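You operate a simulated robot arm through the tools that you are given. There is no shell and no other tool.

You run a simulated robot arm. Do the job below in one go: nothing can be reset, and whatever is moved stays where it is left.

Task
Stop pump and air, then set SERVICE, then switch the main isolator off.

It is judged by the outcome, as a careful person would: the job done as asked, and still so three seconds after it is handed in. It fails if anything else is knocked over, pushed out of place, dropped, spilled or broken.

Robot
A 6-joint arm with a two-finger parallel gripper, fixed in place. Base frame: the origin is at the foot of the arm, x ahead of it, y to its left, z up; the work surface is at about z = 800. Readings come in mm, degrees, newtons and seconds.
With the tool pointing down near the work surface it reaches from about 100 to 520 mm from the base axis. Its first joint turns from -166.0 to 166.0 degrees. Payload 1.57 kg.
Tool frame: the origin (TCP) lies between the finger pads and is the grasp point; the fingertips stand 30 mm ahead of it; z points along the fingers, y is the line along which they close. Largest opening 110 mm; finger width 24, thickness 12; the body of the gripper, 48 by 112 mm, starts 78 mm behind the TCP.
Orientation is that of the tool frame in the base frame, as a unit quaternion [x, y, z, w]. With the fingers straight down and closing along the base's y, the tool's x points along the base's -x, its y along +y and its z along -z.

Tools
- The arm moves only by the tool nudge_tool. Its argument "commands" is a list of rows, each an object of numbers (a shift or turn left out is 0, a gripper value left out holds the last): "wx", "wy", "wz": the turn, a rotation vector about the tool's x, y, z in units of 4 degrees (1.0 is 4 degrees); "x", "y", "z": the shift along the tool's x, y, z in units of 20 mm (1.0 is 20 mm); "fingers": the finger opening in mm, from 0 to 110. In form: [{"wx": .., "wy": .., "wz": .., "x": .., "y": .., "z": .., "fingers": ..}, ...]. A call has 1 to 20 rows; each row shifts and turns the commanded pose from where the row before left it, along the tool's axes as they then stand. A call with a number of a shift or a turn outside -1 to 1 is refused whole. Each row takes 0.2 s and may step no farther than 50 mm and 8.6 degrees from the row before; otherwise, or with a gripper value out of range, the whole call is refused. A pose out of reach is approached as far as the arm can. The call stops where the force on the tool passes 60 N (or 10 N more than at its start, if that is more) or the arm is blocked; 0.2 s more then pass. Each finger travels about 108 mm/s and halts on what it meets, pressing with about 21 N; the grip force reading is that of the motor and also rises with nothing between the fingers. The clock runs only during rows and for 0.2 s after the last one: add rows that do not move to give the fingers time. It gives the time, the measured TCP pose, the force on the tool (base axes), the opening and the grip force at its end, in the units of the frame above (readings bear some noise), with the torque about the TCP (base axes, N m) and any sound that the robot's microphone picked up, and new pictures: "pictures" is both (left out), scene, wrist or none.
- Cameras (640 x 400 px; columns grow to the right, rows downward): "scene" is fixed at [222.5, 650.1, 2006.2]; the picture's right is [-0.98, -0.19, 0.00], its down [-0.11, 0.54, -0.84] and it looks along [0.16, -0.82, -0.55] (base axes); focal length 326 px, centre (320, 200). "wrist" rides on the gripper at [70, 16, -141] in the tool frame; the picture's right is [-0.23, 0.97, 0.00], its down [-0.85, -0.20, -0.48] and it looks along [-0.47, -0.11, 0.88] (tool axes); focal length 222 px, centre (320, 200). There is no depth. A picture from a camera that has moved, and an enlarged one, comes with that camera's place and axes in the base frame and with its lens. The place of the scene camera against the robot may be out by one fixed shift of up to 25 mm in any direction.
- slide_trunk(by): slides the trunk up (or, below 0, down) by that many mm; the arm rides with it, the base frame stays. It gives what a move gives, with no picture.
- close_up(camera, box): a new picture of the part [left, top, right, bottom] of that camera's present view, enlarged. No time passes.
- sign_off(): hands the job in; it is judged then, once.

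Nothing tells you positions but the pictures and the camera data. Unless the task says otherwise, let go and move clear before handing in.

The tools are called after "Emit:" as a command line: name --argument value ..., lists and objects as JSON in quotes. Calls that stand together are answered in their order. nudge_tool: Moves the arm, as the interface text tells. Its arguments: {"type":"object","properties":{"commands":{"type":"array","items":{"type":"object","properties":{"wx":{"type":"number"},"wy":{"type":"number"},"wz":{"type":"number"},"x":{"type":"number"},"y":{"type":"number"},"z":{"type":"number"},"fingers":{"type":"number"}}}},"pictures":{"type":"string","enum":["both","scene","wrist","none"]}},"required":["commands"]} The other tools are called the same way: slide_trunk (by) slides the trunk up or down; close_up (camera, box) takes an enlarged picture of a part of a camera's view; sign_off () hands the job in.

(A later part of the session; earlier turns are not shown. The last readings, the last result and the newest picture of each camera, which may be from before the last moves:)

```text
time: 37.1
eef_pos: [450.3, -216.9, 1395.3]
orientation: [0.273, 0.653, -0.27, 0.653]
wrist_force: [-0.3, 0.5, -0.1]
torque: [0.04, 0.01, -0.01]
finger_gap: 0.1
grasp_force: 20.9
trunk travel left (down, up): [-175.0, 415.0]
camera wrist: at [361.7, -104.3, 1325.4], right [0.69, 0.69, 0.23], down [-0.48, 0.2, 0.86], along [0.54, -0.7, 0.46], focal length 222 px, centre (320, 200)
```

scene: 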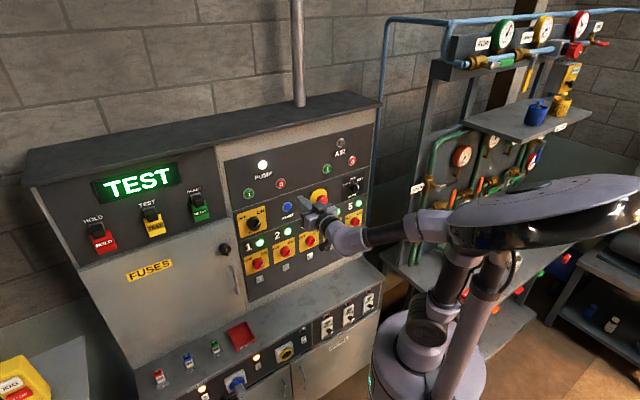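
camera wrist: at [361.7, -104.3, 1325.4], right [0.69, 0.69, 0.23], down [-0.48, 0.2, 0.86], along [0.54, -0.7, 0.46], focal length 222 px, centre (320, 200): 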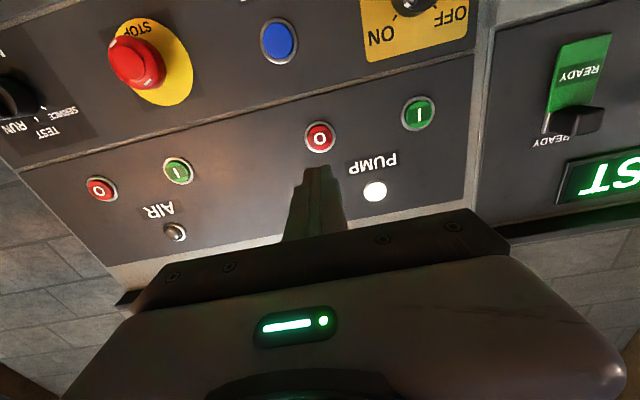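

PUMP O is dead ahead, about 1 mm to the side and 6 mm lower. I'll correct for that and advance until the tips are about 8 mm short.

Emit:
nudge_tool --commands '[{"x": 0.32, "y": 0.06}, {"z": 1}, {"z": 1}, {"z": 1}, {"z": 1}, {"z": 1}, {"z": 0.2}, {}]' --pictures "both"

Emit:
close_up --camera "wrist" --box '[260, 110, 420, 210]'

```text
time: 38.9
eef_pos: [523.6, -291.1, 1389.2]
orientation: [0.273, 0.653, -0.272, 0.652]
wrist_force: [0.6, 0.3, -0.7]
torque: [0.01, 0.02, -0.02]
finger_gap: 0.2
grasp_force: 20.9
trunk travel left (down, up): [-175.0, 415.0]
camera wrist: at [434.6, -179.3, 1319.2], right [0.69, 0.68, 0.23], down [-0.48, 0.2, 0.86], along [0.54, -0.7, 0.46], focal length 222 px, centre (320, 200)
```

scene: 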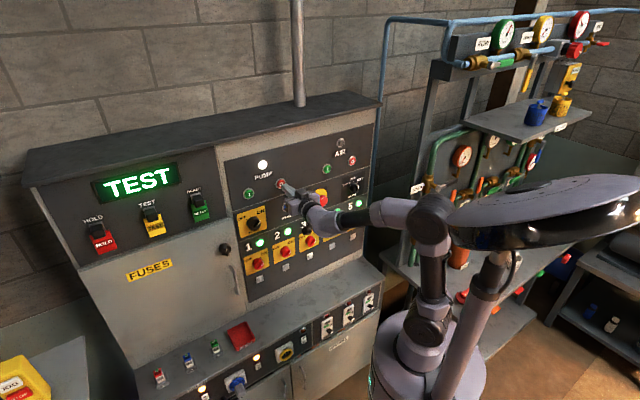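
wrist: 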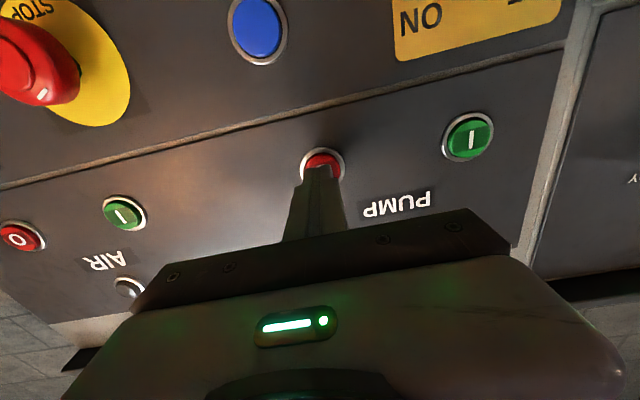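

```text
4.00 times, centred on (340, 160) of wrist
camera zoom: at [434.6, -179.3, 1319.2], right [0.69, 0.68, 0.23], down [-0.48, 0.2, 0.86], along [0.54, -0.7, 0.46], focal length 888 px, centre (240, 360)
```

zoom: 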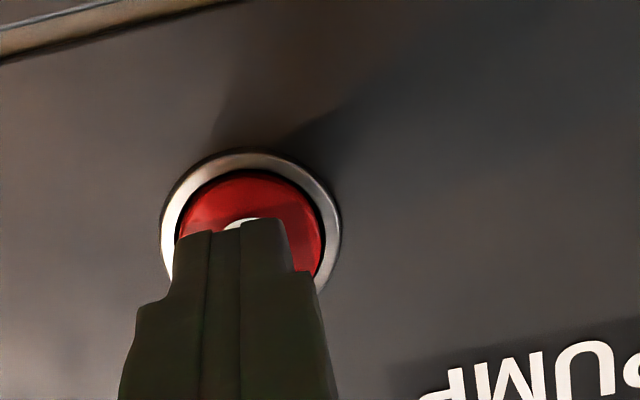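

It's well aligned, about 2 mm left of centre. I'll correct that and press in small steps.

Emit:
nudge_tool --commands '[{"y": 0.1}, {"z": 0.5}, {}]' --pictures "none"

Emit:
nudge_tool --commands '[{"z": 0.15}, {}]' --pictures "none"

Emit:
nudge_tool --commands '[{"z": 0.15}, {}]' --pictures "scene"

```text
time: 39.7
eef_pos: [531.2, -296.3, 1388.2]
orientation: [0.274, 0.653, -0.27, 0.652]
wrist_force: [0.6, -0.6, 0.6]
torque: [0.02, -0.02, -0.01]
finger_gap: 0.0
grasp_force: 20.9
trunk travel left (down, up): [-175.0, 415.0]
```

```text
time: 40.3
eef_pos: [532.7, -300.0, 1388.8]
orientation: [0.273, 0.653, -0.27, 0.652]
wrist_force: [-0.5, 0.4, 0.4]
torque: [0.02, 0.04, -0.02]
finger_gap: 0.1
grasp_force: 21.3
trunk travel left (down, up): [-175.0, 415.0]
```

```text
time: 40.9
eef_pos: [535.6, -300.9, 1387.8]
orientation: [0.272, 0.653, -0.27, 0.653]
wrist_force: [-1.9, 1.0, -0.4]
torque: [-0.01, 0.01, 0.0]
finger_gap: 0.4
grasp_force: 21.0
trunk travel left (down, up): [-175.0, 415.0]
heard: click
```

scene: 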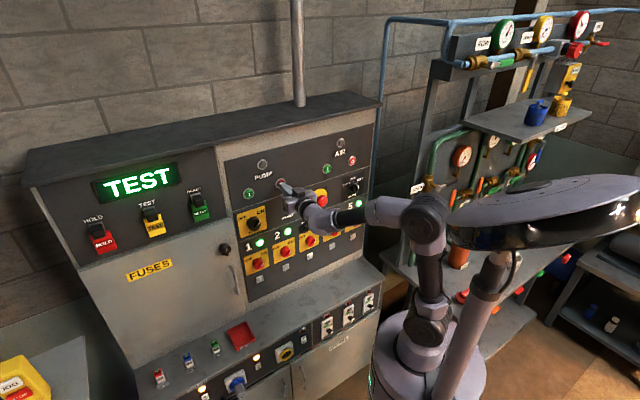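

I heard a click and both the PUMP and AIR lamps are out. Now I'll back off and pitch the tool down so it can cross safely back toward the MODE knob at U≈-180, Z≈1260.

Emit:
nudge_tool --commands '[{"z": -0.5}, {"z": -1}, {"z": -1}, {"z": -1}, {"z": -1}, {}]' --pictures "none"

Emit:
nudge_tool --commands '[{"wy": 1}, {"wy": 1}, {"wy": 1}, {"wy": 1}, {"wy": 1}, {"wy": 1}, {"wy": 1}, {"wy": 1}, {"wy": 1}, {"wy": 1}, {}]' --pictures "both"

```text
time: 42.3
eef_pos: [472.7, -237.3, 1387.0]
orientation: [0.273, 0.653, -0.271, 0.652]
wrist_force: [-0.2, 0.9, 0.1]
torque: [0.01, 0.0, 0.01]
finger_gap: 0.2
grasp_force: 20.6
trunk travel left (down, up): [-175.0, 415.0]
```

```text
time: 44.7
eef_pos: [472.0, -237.5, 1387.7]
orientation: [0.349, 0.837, -0.16, 0.389]
wrist_force: [-0.4, -0.9, 1.0]
torque: [-0.06, 0.02, -0.01]
finger_gap: 0.0
grasp_force: 21.6
trunk travel left (down, up): [-175.0, 415.0]
camera wrist: at [376.2, -117.0, 1426.0], right [0.79, 0.58, 0.18], down [-0.01, -0.28, 0.96], along [0.61, -0.77, -0.21], focal length 222 px, centre (320, 200)
```

scene: 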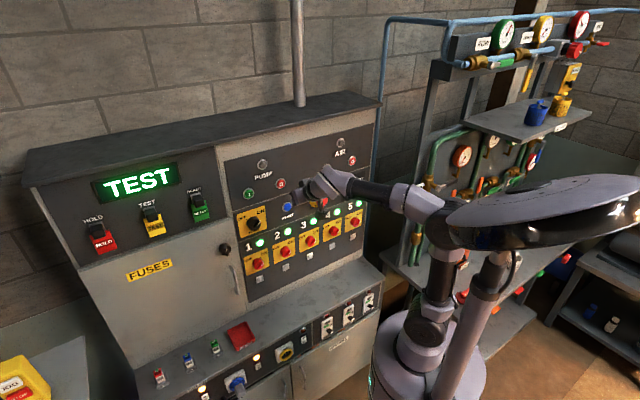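
wrist: 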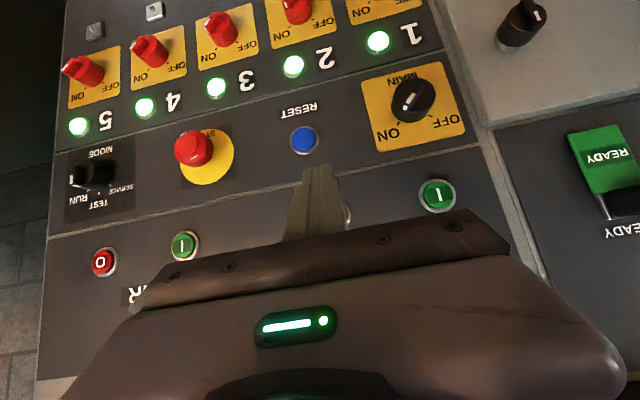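

I have a clear view of MAIN and the rest of the panel here, so I'll take close-ups for geometry before crossing.

Emit:
close_up --camera "wrist" --box '[340, 40, 500, 165]'

Emit:
close_up --camera "wrist" --box '[50, 110, 250, 235]'

```text
3.20 times, centred on (420, 102) of wrist
camera zoom: at [376.2, -117.0, 1426.0], right [0.79, 0.58, 0.18], down [-0.01, -0.28, 0.96], along [0.61, -0.77, -0.21], focal length 711 px, centre (0, 512)
```

zoom: 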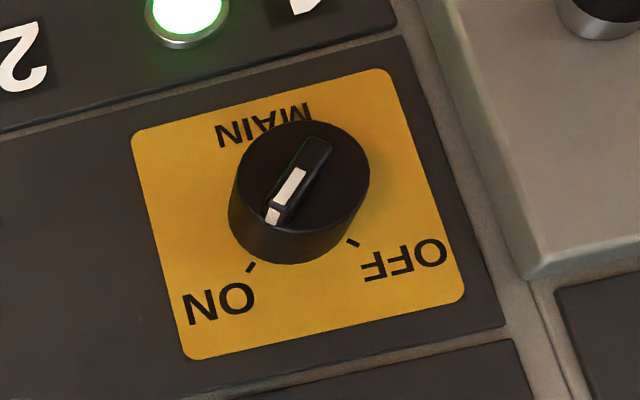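

```text
3.20 times, centred on (150, 172) of wrist
camera zoom: at [376.2, -117.0, 1426.0], right [0.79, 0.58, 0.18], down [-0.01, -0.28, 0.96], along [0.61, -0.77, -0.21], focal length 711 px, centre (864, 288)
```

zoom: 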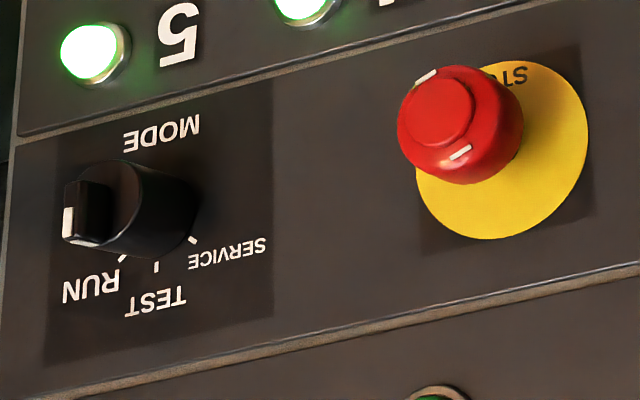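

MAIN's bar points at ON (45° right) and MODE's bar points straight up at TEST. Estimated centres are MAIN (U≈290, Z≈1270) and MODE (U≈-177, Z≈1260). The e-stop front is at N≈581, well clear of the path at N≈500, so I'll cross sideways now with the tool pitched down.

Emit:
nudge_tool --commands '[{"y": -1}, {"y": -1}, {"y": -1}, {"y": -1}, {"y": -1}, {"y": -1}, {"y": -1}, {"y": -1}, {"y": -1}, {}]' --pictures "scene"

Emit:
nudge_tool --commands '[{"y": -1}, {"y": -1}, {"y": -1}, {"y": -1}, {"y": -1}, {"y": -1}, {"y": -1}, {"y": -1}, {"y": -0.15}, {}]' --pictures "both"

```text
time: 46.9
eef_pos: [343.7, -364.5, 1387.5]
orientation: [0.35, 0.837, -0.161, 0.389]
wrist_force: [-0.5, 0.4, 0.4]
torque: [0.0, 0.05, 0.0]
finger_gap: 0.2
grasp_force: 21.0
trunk travel left (down, up): [-175.0, 415.0]
```

scene: 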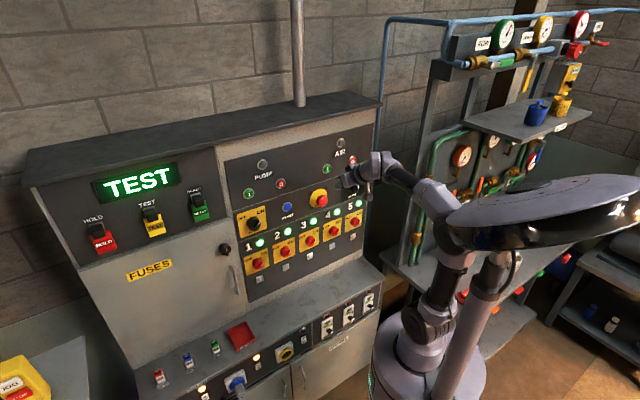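

```text
time: 49.1
eef_pos: [228.8, -479.4, 1387.2]
orientation: [0.35, 0.836, -0.161, 0.39]
wrist_force: [0.4, 0.7, 0.2]
torque: [0.01, 0.01, 0.03]
finger_gap: 0.2
grasp_force: 21.4
trunk travel left (down, up): [-175.0, 415.0]
camera wrist: at [131.8, -359.2, 1424.7], right [0.79, 0.58, 0.18], down [-0.01, -0.27, 0.96], along [0.61, -0.77, -0.21], focal length 222 px, centre (320, 200)
```

scene: 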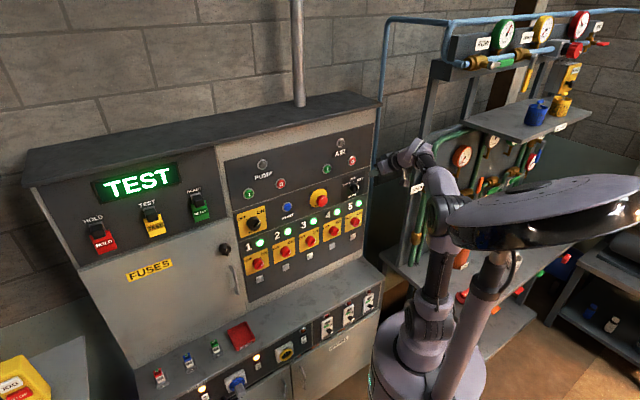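
wrist: 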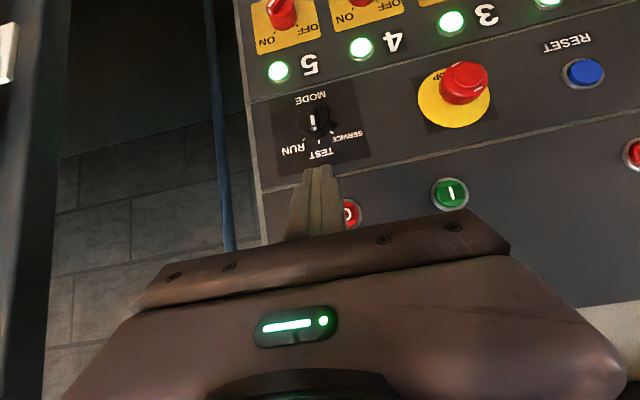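

The crossing went smoothly. I'll zoom in on the MODE knob from this near-frontal view.

Emit:
close_up --camera "wrist" --box '[270, 80, 370, 143]'

```text
6.35 times, centred on (320, 112) of wrist
camera zoom: at [131.8, -359.2, 1424.7], right [0.79, 0.58, 0.18], down [-0.01, -0.27, 0.96], along [0.61, -0.77, -0.21], focal length 1410 px, centre (320, 762)
```

zoom: 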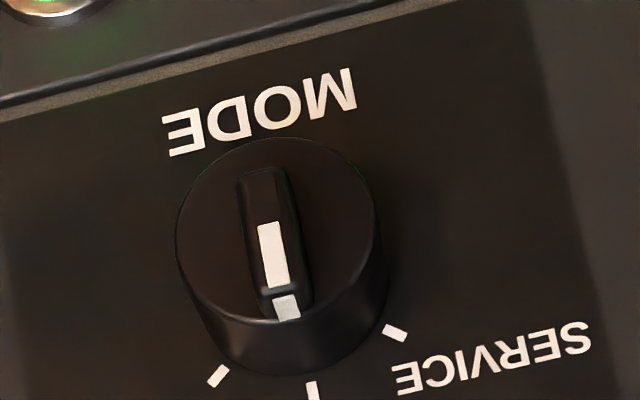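

MODE is definitely at TEST (the middle tick), so it needs 45° counter-clockwise to reach SERVICE. I'll pitch the tool back to horizontal and open the fingers moderately.

Emit:
nudge_tool --commands '[{"wy": -1, "fingers": 34}, {"wy": -1}, {"wy": -1}, {"wy": -1}, {"wy": -1}, {"wy": -1}, {"wy": -1}, {"wy": -1}, {"wy": -1}, {"wy": -1}, {}]' --pictures "both"

```text
time: 51.5
eef_pos: [229.8, -478.3, 1386.1]
orientation: [0.274, 0.652, -0.272, 0.652]
wrist_force: [0.3, 0.0, -0.1]
torque: [0.0, -0.01, 0.0]
finger_gap: 33.9
grasp_force: 0.1
trunk travel left (down, up): [-175.0, 415.0]
camera wrist: at [140.8, -366.1, 1317.3], right [0.69, 0.68, 0.23], down [-0.48, 0.2, 0.86], along [0.54, -0.7, 0.46], focal length 222 px, centre (320, 200)
```

scene: 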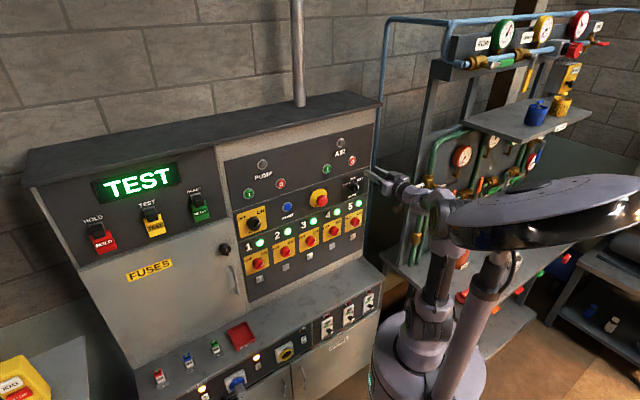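
wrist: 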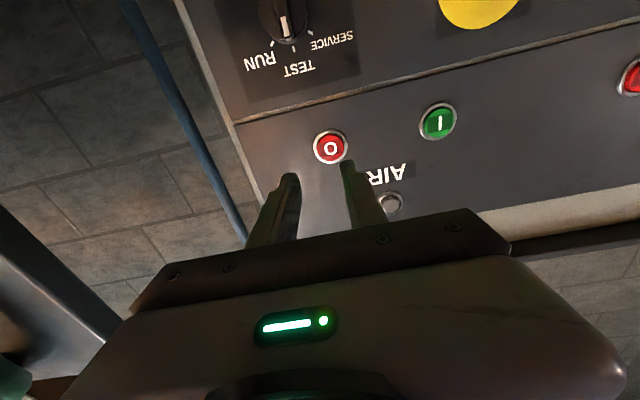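

The tool is horizontal again at U≈-175.5, N≈500. I'll lower the trunk 126 mm to bring it level with MODE at Z≈1260.

Emit:
slide_trunk --by -126

Emit:
nudge_tool --commands '[{}]' --pictures "both"

Emit:
close_up --camera "wrist" --box '[240, 80, 400, 180]'

```text
time: 53.1
eef_pos: [228.6, -478.1, 1261.1]
orientation: [0.273, 0.653, -0.271, 0.653]
wrist_force: [0.4, -0.2, 0.3]
torque: [0.01, 0.0, 0.0]
finger_gap: 34.1
grasp_force: 0.0
trunk travel left (down, up): [-49.0, 541.0]
```

```text
time: 53.5
eef_pos: [229.5, -478.9, 1260.2]
orientation: [0.273, 0.653, -0.271, 0.652]
wrist_force: [-0.1, -0.6, 0.7]
torque: [0.0, 0.01, 0.0]
finger_gap: 33.9
grasp_force: 0.1
trunk travel left (down, up): [-49.0, 541.0]
camera wrist: at [140.9, -366.1, 1191.4], right [0.69, 0.69, 0.23], down [-0.48, 0.2, 0.86], along [0.54, -0.7, 0.46], focal length 222 px, centre (320, 200)
```

scene: 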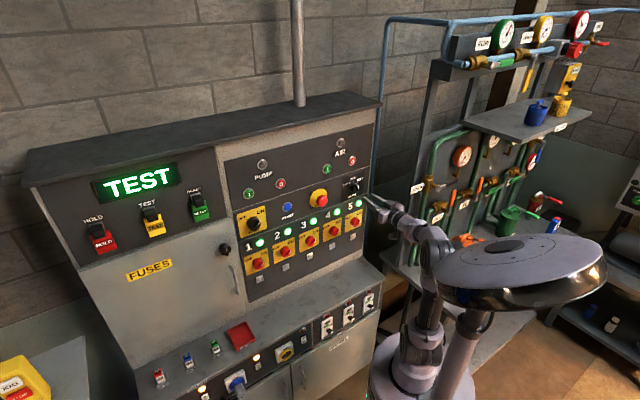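
wrist: 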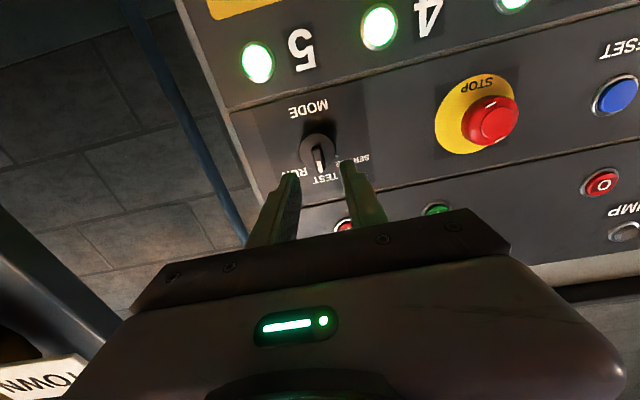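

```text
4.00 times, centred on (320, 130) of wrist
camera zoom: at [140.9, -366.1, 1191.4], right [0.69, 0.69, 0.23], down [-0.48, 0.2, 0.86], along [0.54, -0.7, 0.46], focal length 888 px, centre (320, 480)
```

zoom: 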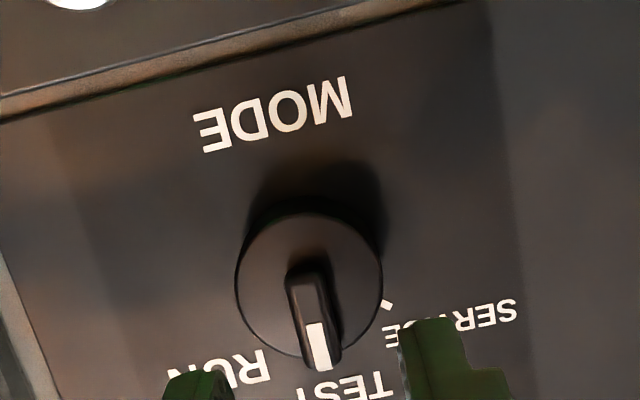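

From two views, the knob axis is at (U≈-179.5, Z≈1260), with the cylinder face at N≈604 and the bar front at N≈592. I'll shift 3.5 mm and advance until the tips are just in front of the bar.

Emit:
nudge_tool --commands '[{"y": -0.19, "x": 0.04}, {"z": 1}, {"z": 1}, {"z": 0.75}, {}]' --pictures "both"

Emit:
close_up --camera "wrist" --box '[240, 100, 400, 200]'

Emit:
close_up --camera "scene" --box '[320, 160, 420, 223]'

```text
time: 54.7
eef_pos: [266.0, -520.8, 1259.8]
orientation: [0.274, 0.653, -0.271, 0.652]
wrist_force: [-0.3, 0.3, 0.6]
torque: [-0.02, 0.04, 0.01]
finger_gap: 33.9
grasp_force: 0.0
trunk travel left (down, up): [-49.0, 541.0]
camera wrist: at [177.4, -408.5, 1190.7], right [0.69, 0.69, 0.23], down [-0.48, 0.2, 0.86], along [0.54, -0.7, 0.46], focal length 222 px, centre (320, 200)
```

scene: 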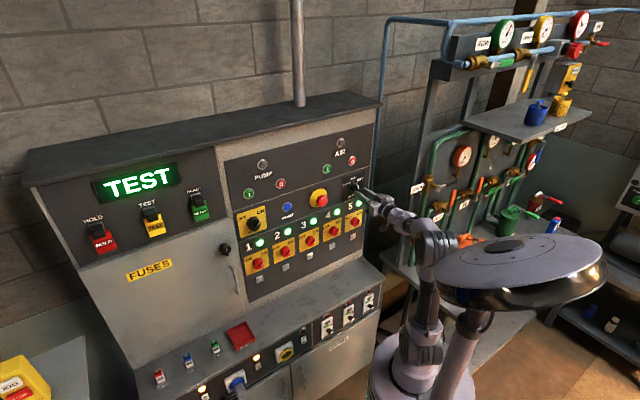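
wrist: 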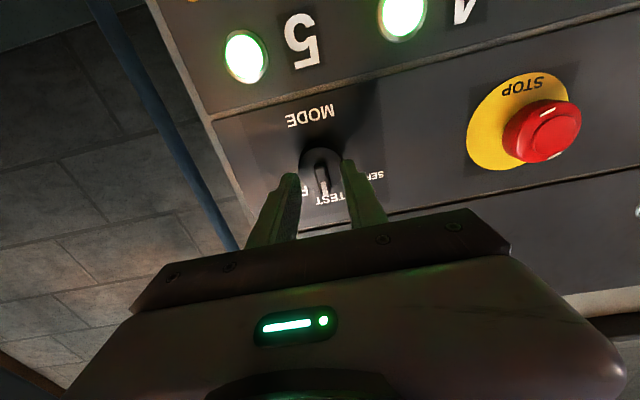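

```text
4.00 times, centred on (320, 150) of wrist
camera zoom: at [177.4, -408.5, 1190.7], right [0.69, 0.69, 0.23], down [-0.48, 0.2, 0.86], along [0.54, -0.7, 0.46], focal length 888 px, centre (320, 400)
```

zoom: 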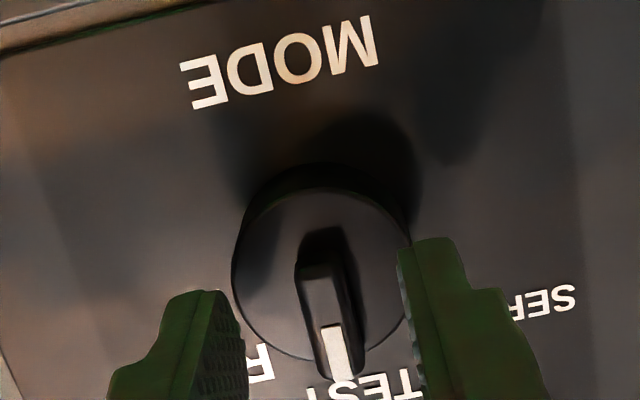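

```text
6.35 times, centred on (370, 192) of scene
camera zoom: at [222.5, 650.1, 2006.2], right [-0.98, -0.19, 0.0], down [-0.11, 0.54, -0.84], along [0.16, -0.82, -0.55], focal length 2069 px, centre (2, 254)
```

zoom: 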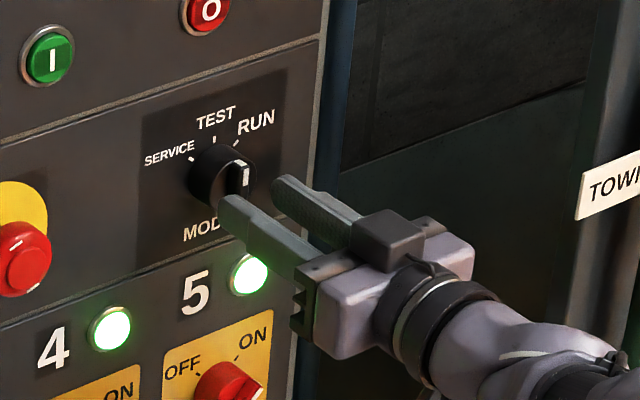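

The fingers straddle the bar nicely. I'll advance 14 mm so the pads overlap the bar, then close gently on it.

Emit:
nudge_tool --commands '[{"z": 0.35}, {"z": 0.35}, {}]' --pictures "wrist"

Emit:
close_up --camera "wrist" --box '[240, 100, 400, 200]'

```text
time: 55.5
eef_pos: [275.3, -530.1, 1260.6]
orientation: [0.273, 0.653, -0.271, 0.653]
wrist_force: [0.0, -0.9, 0.3]
torque: [-0.02, -0.01, 0.01]
finger_gap: 34.1
grasp_force: 0.1
trunk travel left (down, up): [-49.0, 541.0]
camera wrist: at [186.9, -417.7, 1191.2], right [0.69, 0.69, 0.23], down [-0.48, 0.2, 0.86], along [0.54, -0.7, 0.46], focal length 222 px, centre (320, 200)
```

wrist: 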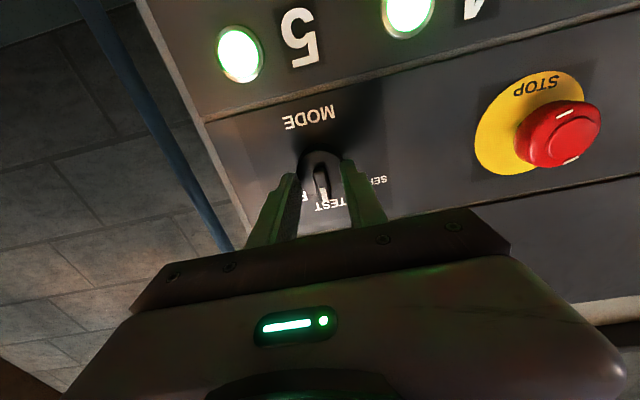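

```text
4.00 times, centred on (320, 150) of wrist
camera zoom: at [186.9, -417.7, 1191.2], right [0.69, 0.69, 0.23], down [-0.48, 0.2, 0.86], along [0.54, -0.7, 0.46], focal length 888 px, centre (320, 400)
```

zoom: 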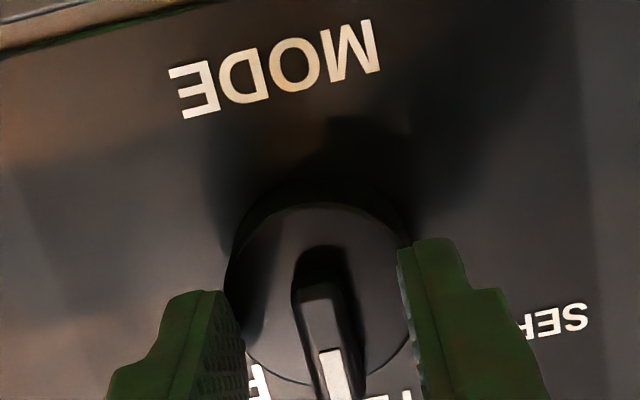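

The tips are at N≈599.5 with the bar between them. Closing on the bar now.

Emit:
nudge_tool --commands '[{"fingers": 0}, {}, {}]' --pictures "wrist"

Emit:
close_up --camera "wrist" --box '[240, 100, 400, 200]'

```text
time: 56.3
eef_pos: [275.0, -530.5, 1261.6]
orientation: [0.273, 0.653, -0.27, 0.653]
wrist_force: [2.5, 1.8, -0.2]
torque: [-0.09, -0.06, 0.16]
finger_gap: 11.1
grasp_force: 28.3
trunk travel left (down, up): [-49.0, 541.0]
camera wrist: at [187.2, -417.4, 1191.2], right [0.69, 0.69, 0.23], down [-0.48, 0.2, 0.86], along [0.54, -0.7, 0.46], focal length 222 px, centre (320, 200)
```

wrist: 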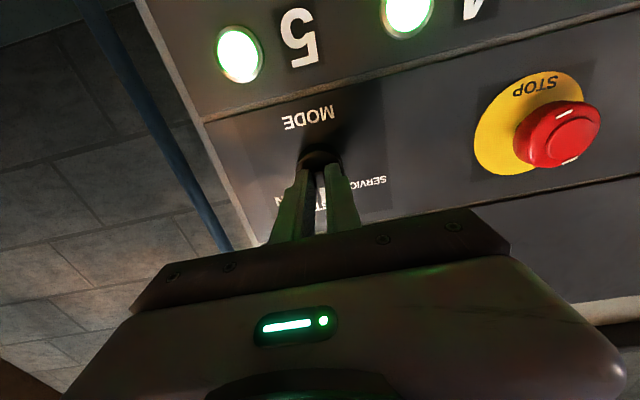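

```text
4.00 times, centred on (320, 150) of wrist
camera zoom: at [187.2, -417.4, 1191.2], right [0.69, 0.69, 0.23], down [-0.48, 0.2, 0.86], along [0.54, -0.7, 0.46], focal length 888 px, centre (320, 400)
```

zoom: 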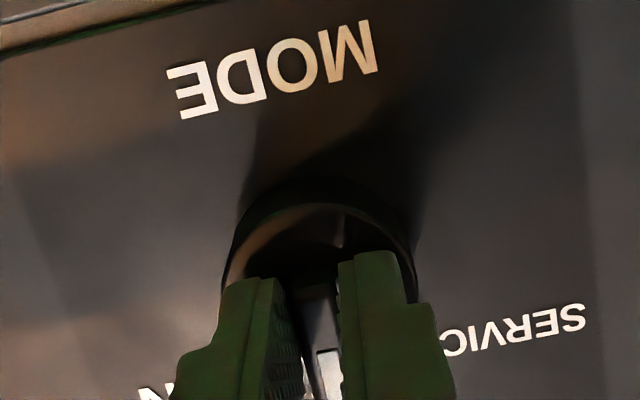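

The bar is gripped with an 11 mm gap. Now I'll turn counter-clockwise (negative about tool z) toward SERVICE, first 24°.

Emit:
nudge_tool --commands '[{"wz": -1}, {"wz": -1}, {"wz": -1}, {"wz": -1}, {"wz": -1}, {"wz": -1}, {}]' --pictures "both"

```text
time: 57.9
eef_pos: [276.3, -530.4, 1260.6]
orientation: [0.132, 0.701, -0.396, 0.578]
wrist_force: [4.6, 28.0, -35.6]
torque: [0.64, 0.55, 0.46]
finger_gap: 11.1
grasp_force: 28.8
out of reach, approached as far as the arm can: row 6
trunk travel left (down, up): [-49.0, 541.0]
camera wrist: at [165.2, -438.0, 1193.2], right [0.69, 0.7, -0.19], down [-0.21, 0.44, 0.87], along [0.69, -0.56, 0.45], focal length 222 px, centre (320, 200)
```

scene: 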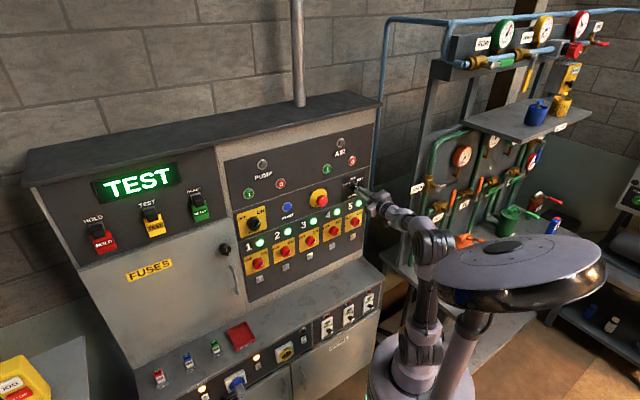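
wrist: 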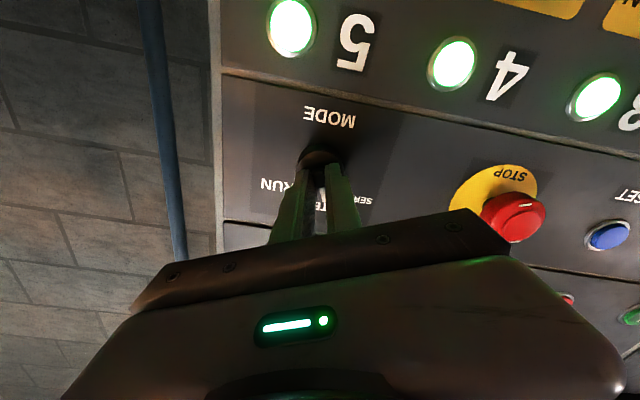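

The last joint hit its limit at about 24° of turn. I'll return the knob to its TEST detent, release, flip the gripper 180° and regrip, so the 45° turn is well within range.

Emit:
nudge_tool --commands '[{"wz": 1}, {"wz": 1}, {"wz": 1}, {"wz": 1}, {"wz": 1}, {"wz": 1}, {}]' --pictures "wrist"

```text
time: 59.5
eef_pos: [276.0, -531.4, 1263.2]
orientation: [0.274, 0.653, -0.272, 0.652]
wrist_force: [12.5, 11.6, -23.2]
torque: [0.65, 0.54, 0.51]
finger_gap: 10.9
grasp_force: 28.5
trunk travel left (down, up): [-49.0, 541.0]
camera wrist: at [188.2, -418.4, 1194.7], right [0.69, 0.69, 0.23], down [-0.48, 0.2, 0.86], along [0.54, -0.7, 0.46], focal length 222 px, centre (320, 200)
```

wrist: 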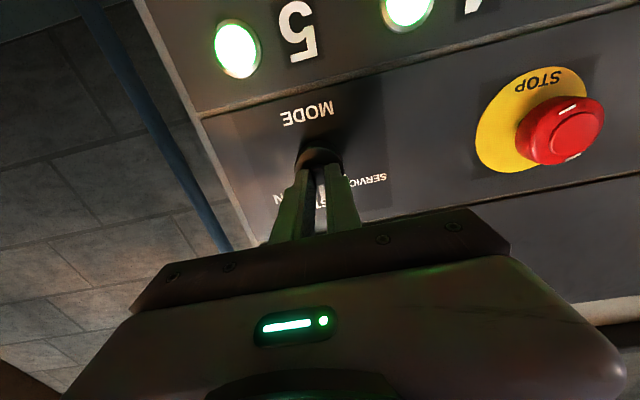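

The knob is back at TEST. I'll open the fingers and back straight out.

Emit:
nudge_tool --commands '[{"fingers": 36}, {}, {"z": -0.5}, {"z": -1}, {"z": -1}, {"z": -1}, {}]' --pictures "both"

Emit:
close_up --camera "wrist" --box '[240, 80, 400, 180]'

```text
time: 61.1
eef_pos: [223.9, -480.7, 1266.2]
orientation: [0.273, 0.653, -0.271, 0.653]
wrist_force: [0.8, 0.8, -0.5]
torque: [-0.03, 0.0, 0.02]
finger_gap: 35.9
grasp_force: 0.0
trunk travel left (down, up): [-49.0, 541.0]
camera wrist: at [136.0, -368.9, 1196.1], right [0.69, 0.69, 0.23], down [-0.48, 0.2, 0.86], along [0.54, -0.7, 0.46], focal length 222 px, centre (320, 200)
```

scene: 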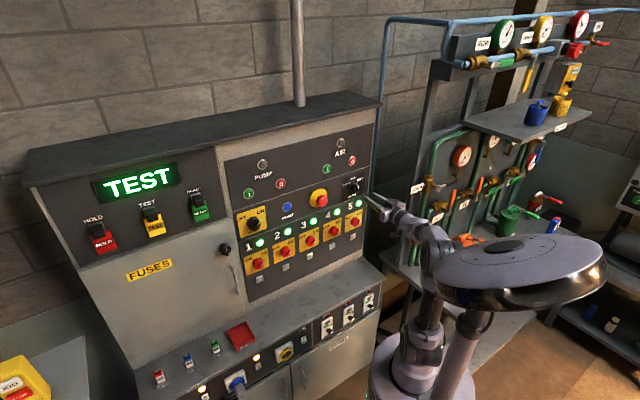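
wrist: 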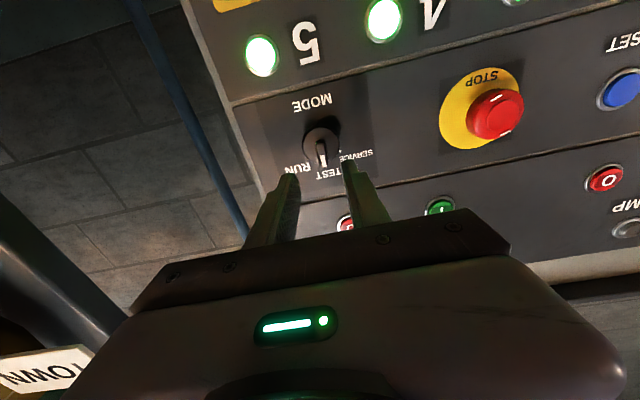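

```text
4.00 times, centred on (320, 130) of wrist
camera zoom: at [136.0, -368.9, 1196.1], right [0.69, 0.69, 0.23], down [-0.48, 0.2, 0.86], along [0.54, -0.7, 0.46], focal length 888 px, centre (320, 480)
```

zoom: 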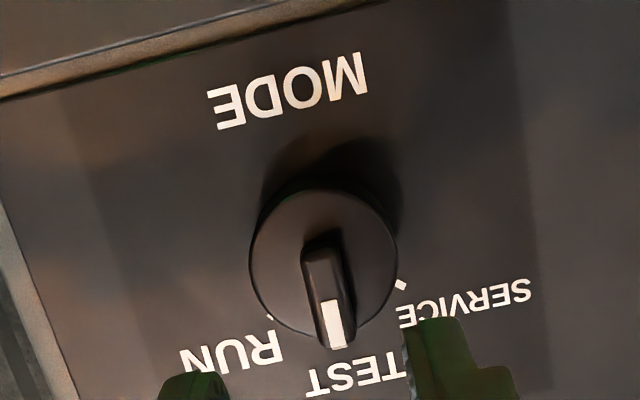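

The knob is at TEST and untouched otherwise; I'm 5 mm high now and will correct that later. Now I'll flip the gripper 180° about its axis, clear of the panel.

Emit:
nudge_tool --commands '[{"wz": 1}, {"wz": 1}, {"wz": 1}, {"wz": 1}, {"wz": 1}, {"wz": 1}, {"wz": 1}, {"wz": 1}, {"wz": 1}, {"wz": 1}, {"wz": 1}, {"wz": 1}, {"wz": 1}, {"wz": 1}, {"wz": 1}, {"wz": 1}, {"wz": 1}, {"wz": 1}, {"wz": 1}, {"wz": 1}]' --pictures "scene"

Emit:
nudge_tool --commands '[{"wz": 1}, {"wz": 1}, {"wz": 1}, {"wz": 1}, {"wz": 1}, {"wz": 1}, {"wz": 1}, {"wz": 1}, {"wz": 1}, {"wz": 1}, {"wz": 1}, {"wz": 1}, {"wz": 1}, {"wz": 1}, {"wz": 1}, {"wz": 1}, {"wz": 1}, {"wz": 1}, {"wz": 1}, {"wz": 1}]' --pictures "both"

```text
time: 65.3
eef_pos: [223.1, -482.4, 1264.9]
orientation: [0.629, 0.324, 0.214, 0.673]
wrist_force: [-0.2, 0.0, 0.1]
torque: [-0.01, -0.01, -0.02]
finger_gap: 36.0
grasp_force: 0.2
trunk travel left (down, up): [-49.0, 541.0]
```

scene: 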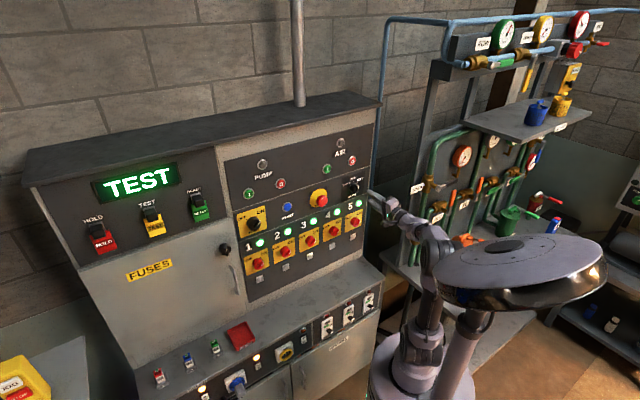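

```text
time: 69.5
eef_pos: [224.7, -481.6, 1265.0]
orientation: [0.691, -0.156, 0.596, 0.379]
wrist_force: [0.6, 0.5, -0.1]
torque: [-0.01, -0.03, 0.03]
finger_gap: 36.1
grasp_force: 0.0
trunk travel left (down, up): [-49.0, 541.0]
camera wrist: at [130.3, -375.4, 1336.4], right [-0.7, -0.7, 0.11], down [-0.41, 0.27, -0.87], along [0.58, -0.66, -0.48], focal length 222 px, centre (320, 200)
```

scene: 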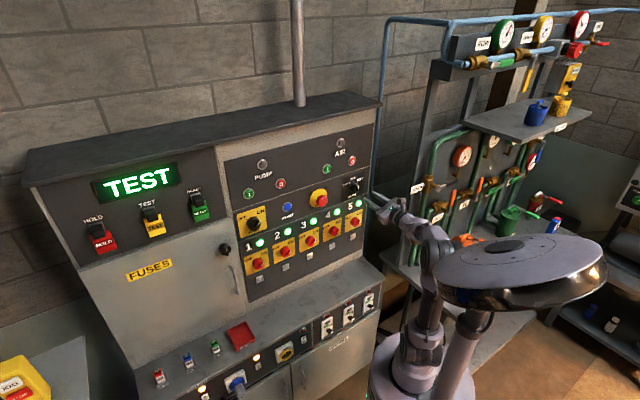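
wrist: 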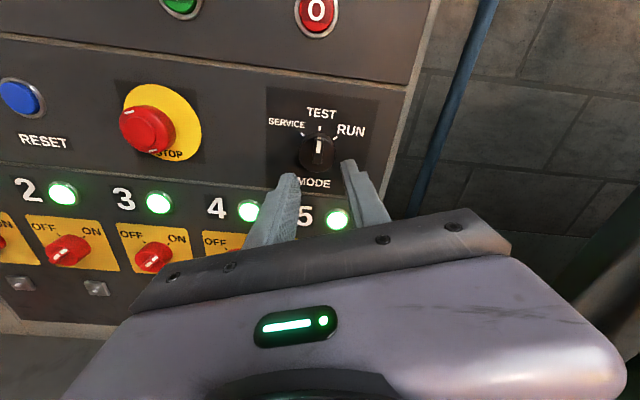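

The view is upright now at 160°. Five more steps finish the flip.

Emit:
nudge_tool --commands '[{"wz": 1}, {"wz": 1}, {"wz": 1}, {"wz": 1}, {"wz": 1}, {}]' --pictures "both"

Emit:
close_up --camera "wrist" --box '[240, 80, 400, 180]'

```text
time: 70.9
eef_pos: [224.8, -481.7, 1264.6]
orientation: [0.653, -0.274, 0.652, 0.27]
wrist_force: [0.4, 0.0, 0.2]
torque: [0.01, 0.0, 0.0]
finger_gap: 35.9
grasp_force: 0.1
trunk travel left (down, up): [-49.0, 541.0]
camera wrist: at [112.9, -392.6, 1335.1], right [-0.69, -0.68, -0.23], down [-0.19, 0.48, -0.85], along [0.7, -0.54, -0.47], focal length 222 px, centre (320, 200)
```

scene: 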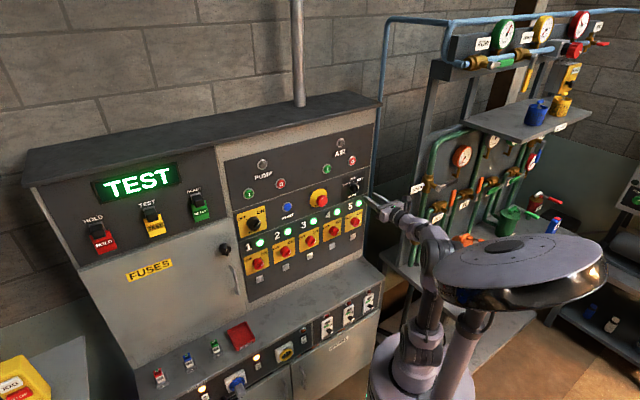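
wrist: 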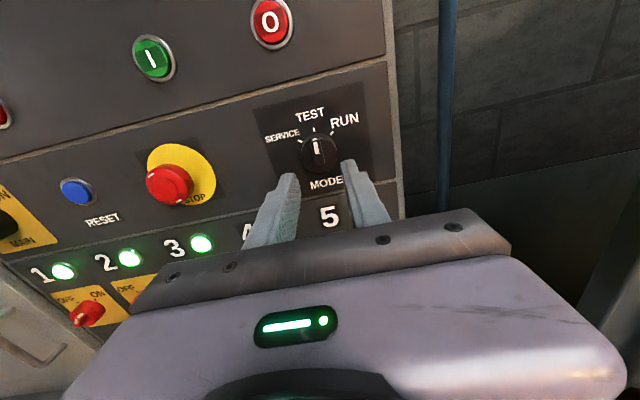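

```text
4.00 times, centred on (320, 130) of wrist
camera zoom: at [112.9, -392.6, 1335.1], right [-0.69, -0.68, -0.23], down [-0.19, 0.48, -0.85], along [0.7, -0.54, -0.47], focal length 888 px, centre (320, 480)
```

zoom: 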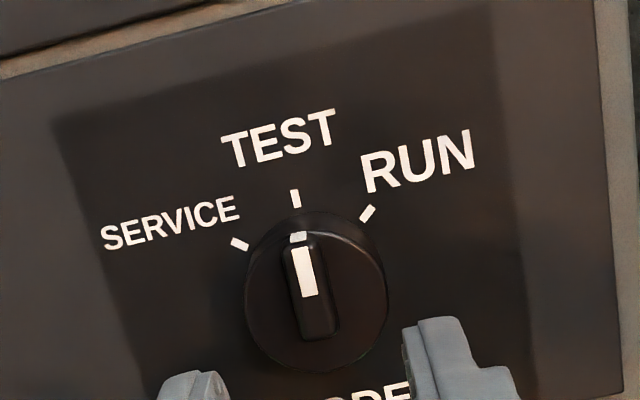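

The upright view confirms the knob axis at (U≈-179.2, Z≈1260.6), pointing at TEST. I'll shift 2.5 mm sideways and 4 mm down, then advance around the bar again.

Emit:
nudge_tool --commands '[{"y": -0.125, "x": -0.215}, {"z": 1}, {"z": 1}, {"z": 0.85}, {}]' --pictures "wrist"

Emit:
close_up --camera "wrist" --box '[240, 100, 400, 200]'

```text
time: 72.1
eef_pos: [265.5, -521.9, 1260.9]
orientation: [0.653, -0.274, 0.652, 0.27]
wrist_force: [0.6, -0.3, -0.6]
torque: [0.0, -0.02, 0.01]
finger_gap: 35.9
grasp_force: 0.1
trunk travel left (down, up): [-49.0, 541.0]
camera wrist: at [155.4, -432.6, 1330.6], right [-0.69, -0.68, -0.23], down [-0.2, 0.48, -0.85], along [0.7, -0.54, -0.47], focal length 222 px, centre (320, 200)
```

wrist: 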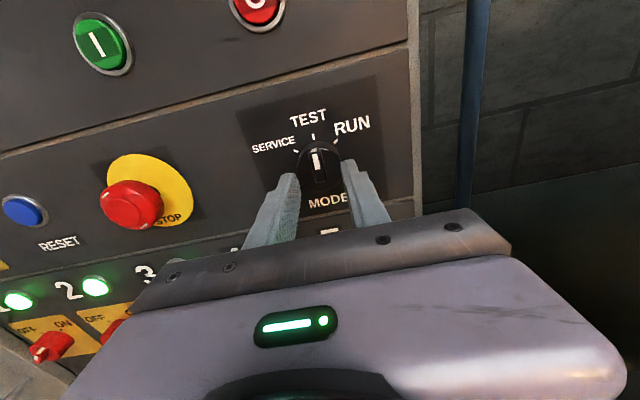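

```text
4.00 times, centred on (320, 150) of wrist
camera zoom: at [155.4, -432.6, 1330.6], right [-0.69, -0.68, -0.23], down [-0.2, 0.48, -0.85], along [0.7, -0.54, -0.47], focal length 888 px, centre (320, 400)
```

zoom: 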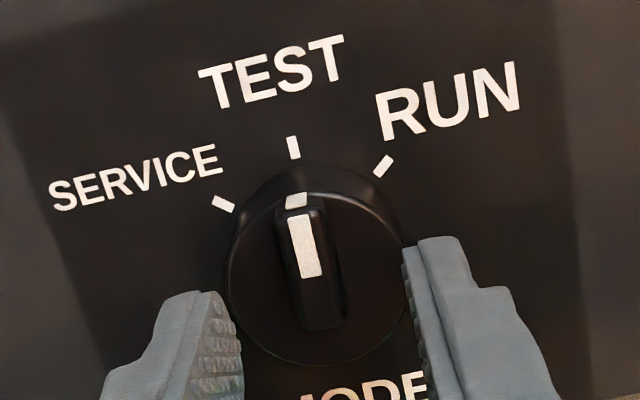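

The alignment is good. I'll advance the last 13 mm and close on the bar.

Emit:
nudge_tool --commands '[{"y": -0.05}, {"z": 0.35}, {"z": 0.3}, {}]' --pictures "none"

Emit:
nudge_tool --commands '[{"fingers": 0}, {}, {}]' --pictures "wrist"

```text
time: 73.1
eef_pos: [276.1, -528.4, 1259.7]
orientation: [0.653, -0.273, 0.653, 0.271]
wrist_force: [0.2, -0.1, 0.1]
torque: [-0.01, 0.0, -0.04]
finger_gap: 35.9
grasp_force: 0.0
trunk travel left (down, up): [-49.0, 541.0]
```

```text
time: 73.9
eef_pos: [277.2, -531.4, 1261.2]
orientation: [0.653, -0.274, 0.653, 0.27]
wrist_force: [-3.1, -5.9, 2.4]
torque: [-0.01, -0.02, -0.09]
finger_gap: 11.2
grasp_force: 28.8
trunk travel left (down, up): [-49.0, 541.0]
camera wrist: at [164.5, -441.3, 1330.2], right [-0.69, -0.68, -0.23], down [-0.19, 0.48, -0.85], along [0.7, -0.54, -0.47], focal length 222 px, centre (320, 200)
```

wrist: 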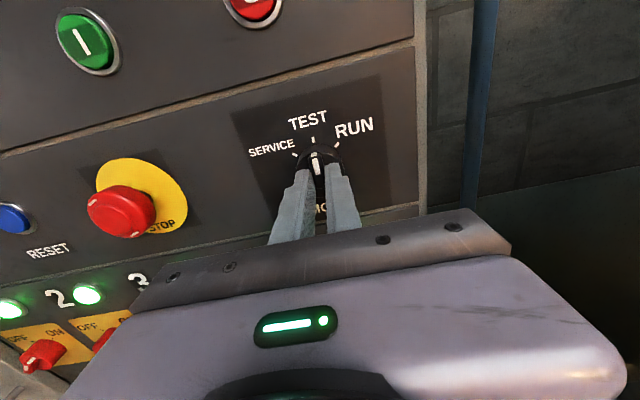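

Gripped again. Turning counter-clockwise toward SERVICE.

Emit:
nudge_tool --commands '[{"wz": -1}, {"wz": -1}, {"wz": -1}, {"wz": -1}, {"wz": -1}, {"wz": -1}, {}]' --pictures "wrist"

```text
time: 75.5
eef_pos: [276.4, -529.8, 1259.8]
orientation: [0.696, -0.132, 0.582, 0.399]
wrist_force: [0.6, -10.9, 5.2]
torque: [0.04, 0.07, -0.16]
finger_gap: 10.9
grasp_force: 28.6
trunk travel left (down, up): [-49.0, 541.0]
camera wrist: at [185.8, -420.3, 1331.0], right [-0.7, -0.69, 0.19], down [-0.45, 0.23, -0.86], along [0.55, -0.69, -0.47], focal length 222 px, centre (320, 200)
```

wrist: 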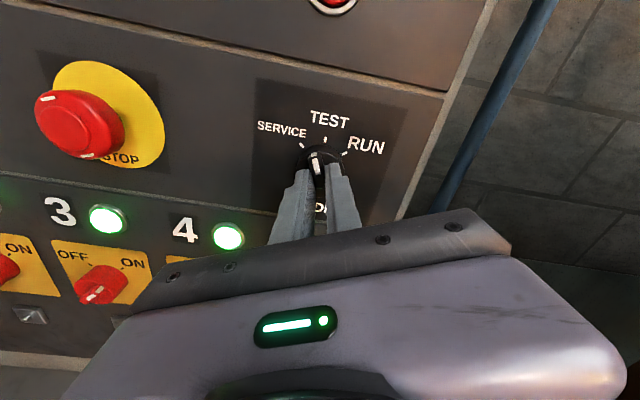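

Turning smoothly with low force and no limit. I'll continue the remaining 21°.

Emit:
nudge_tool --commands '[{"wz": -1}, {"wz": -1}, {"wz": -1}, {"wz": -1}, {"wz": -1}, {"wz": -0.25}, {}]' --pictures "both"

Emit:
close_up --camera "wrist" --box '[240, 80, 400, 180]'

```text
time: 77.1
eef_pos: [276.6, -529.9, 1259.7]
orientation: [0.708, -0.003, 0.499, 0.5]
wrist_force: [2.9, -14.0, 10.0]
torque: [-0.13, -0.07, -0.26]
finger_gap: 11.0
grasp_force: 28.5
trunk travel left (down, up): [-49.0, 541.0]
camera wrist: at [203.1, -403.1, 1321.6], right [-0.6, -0.6, 0.52], down [-0.67, 0.02, -0.75], along [0.44, -0.8, -0.41], focal length 222 px, centre (320, 200)
```

scene: 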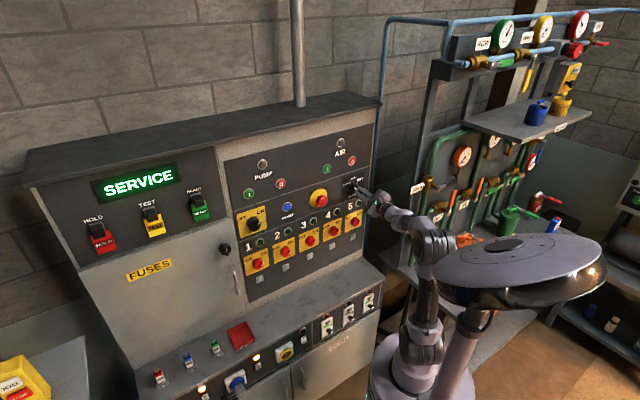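
wrist: 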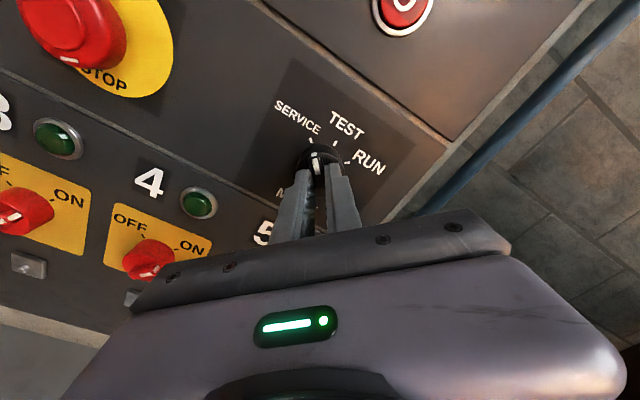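

```text
4.00 times, centred on (320, 130) of wrist
camera zoom: at [203.1, -403.1, 1321.6], right [-0.6, -0.6, 0.52], down [-0.67, 0.02, -0.75], along [0.44, -0.8, -0.41], focal length 888 px, centre (320, 480)
```

zoom: 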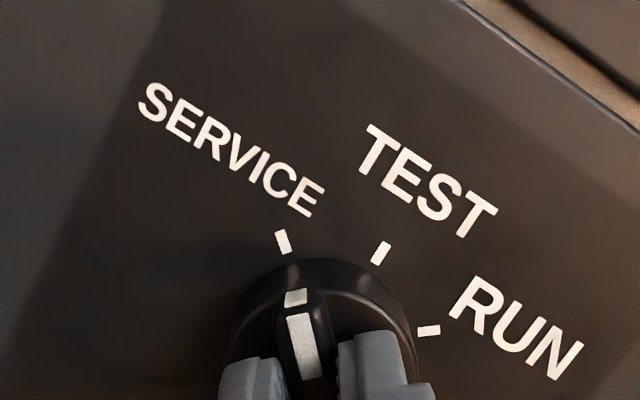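

The display now reads SERVICE and the knob points at the SERVICE tick. I'll open the fingers and back straight out.

Emit:
nudge_tool --commands '[{"fingers": 36}, {}, {"z": -0.5}, {"z": -1}, {"z": -1}, {"z": -1}, {}]' --pictures "both"

Emit:
close_up --camera "wrist" --box '[240, 80, 400, 180]'

```text
time: 78.7
eef_pos: [226.1, -479.2, 1261.0]
orientation: [0.708, -0.002, 0.5, 0.499]
wrist_force: [0.0, -0.9, 0.9]
torque: [0.01, -0.03, -0.01]
finger_gap: 36.1
grasp_force: 0.0
trunk travel left (down, up): [-49.0, 541.0]
camera wrist: at [153.3, -352.7, 1322.5], right [-0.6, -0.6, 0.53], down [-0.67, 0.02, -0.75], along [0.44, -0.8, -0.41], focal length 222 px, centre (320, 200)
```

scene: 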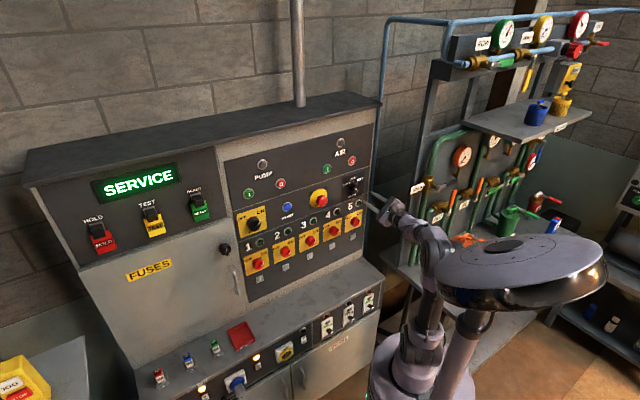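
wrist: 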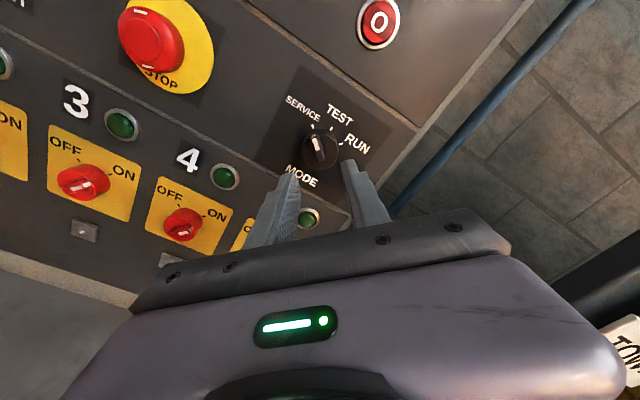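

```text
4.00 times, centred on (320, 130) of wrist
camera zoom: at [153.3, -352.7, 1322.5], right [-0.6, -0.6, 0.53], down [-0.67, 0.02, -0.75], along [0.44, -0.8, -0.41], focal length 888 px, centre (320, 480)
```

zoom: 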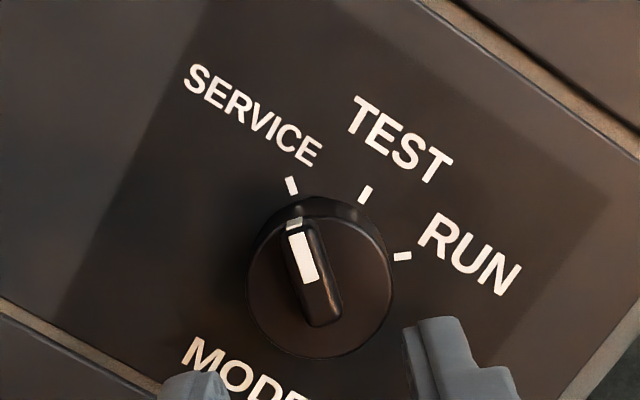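

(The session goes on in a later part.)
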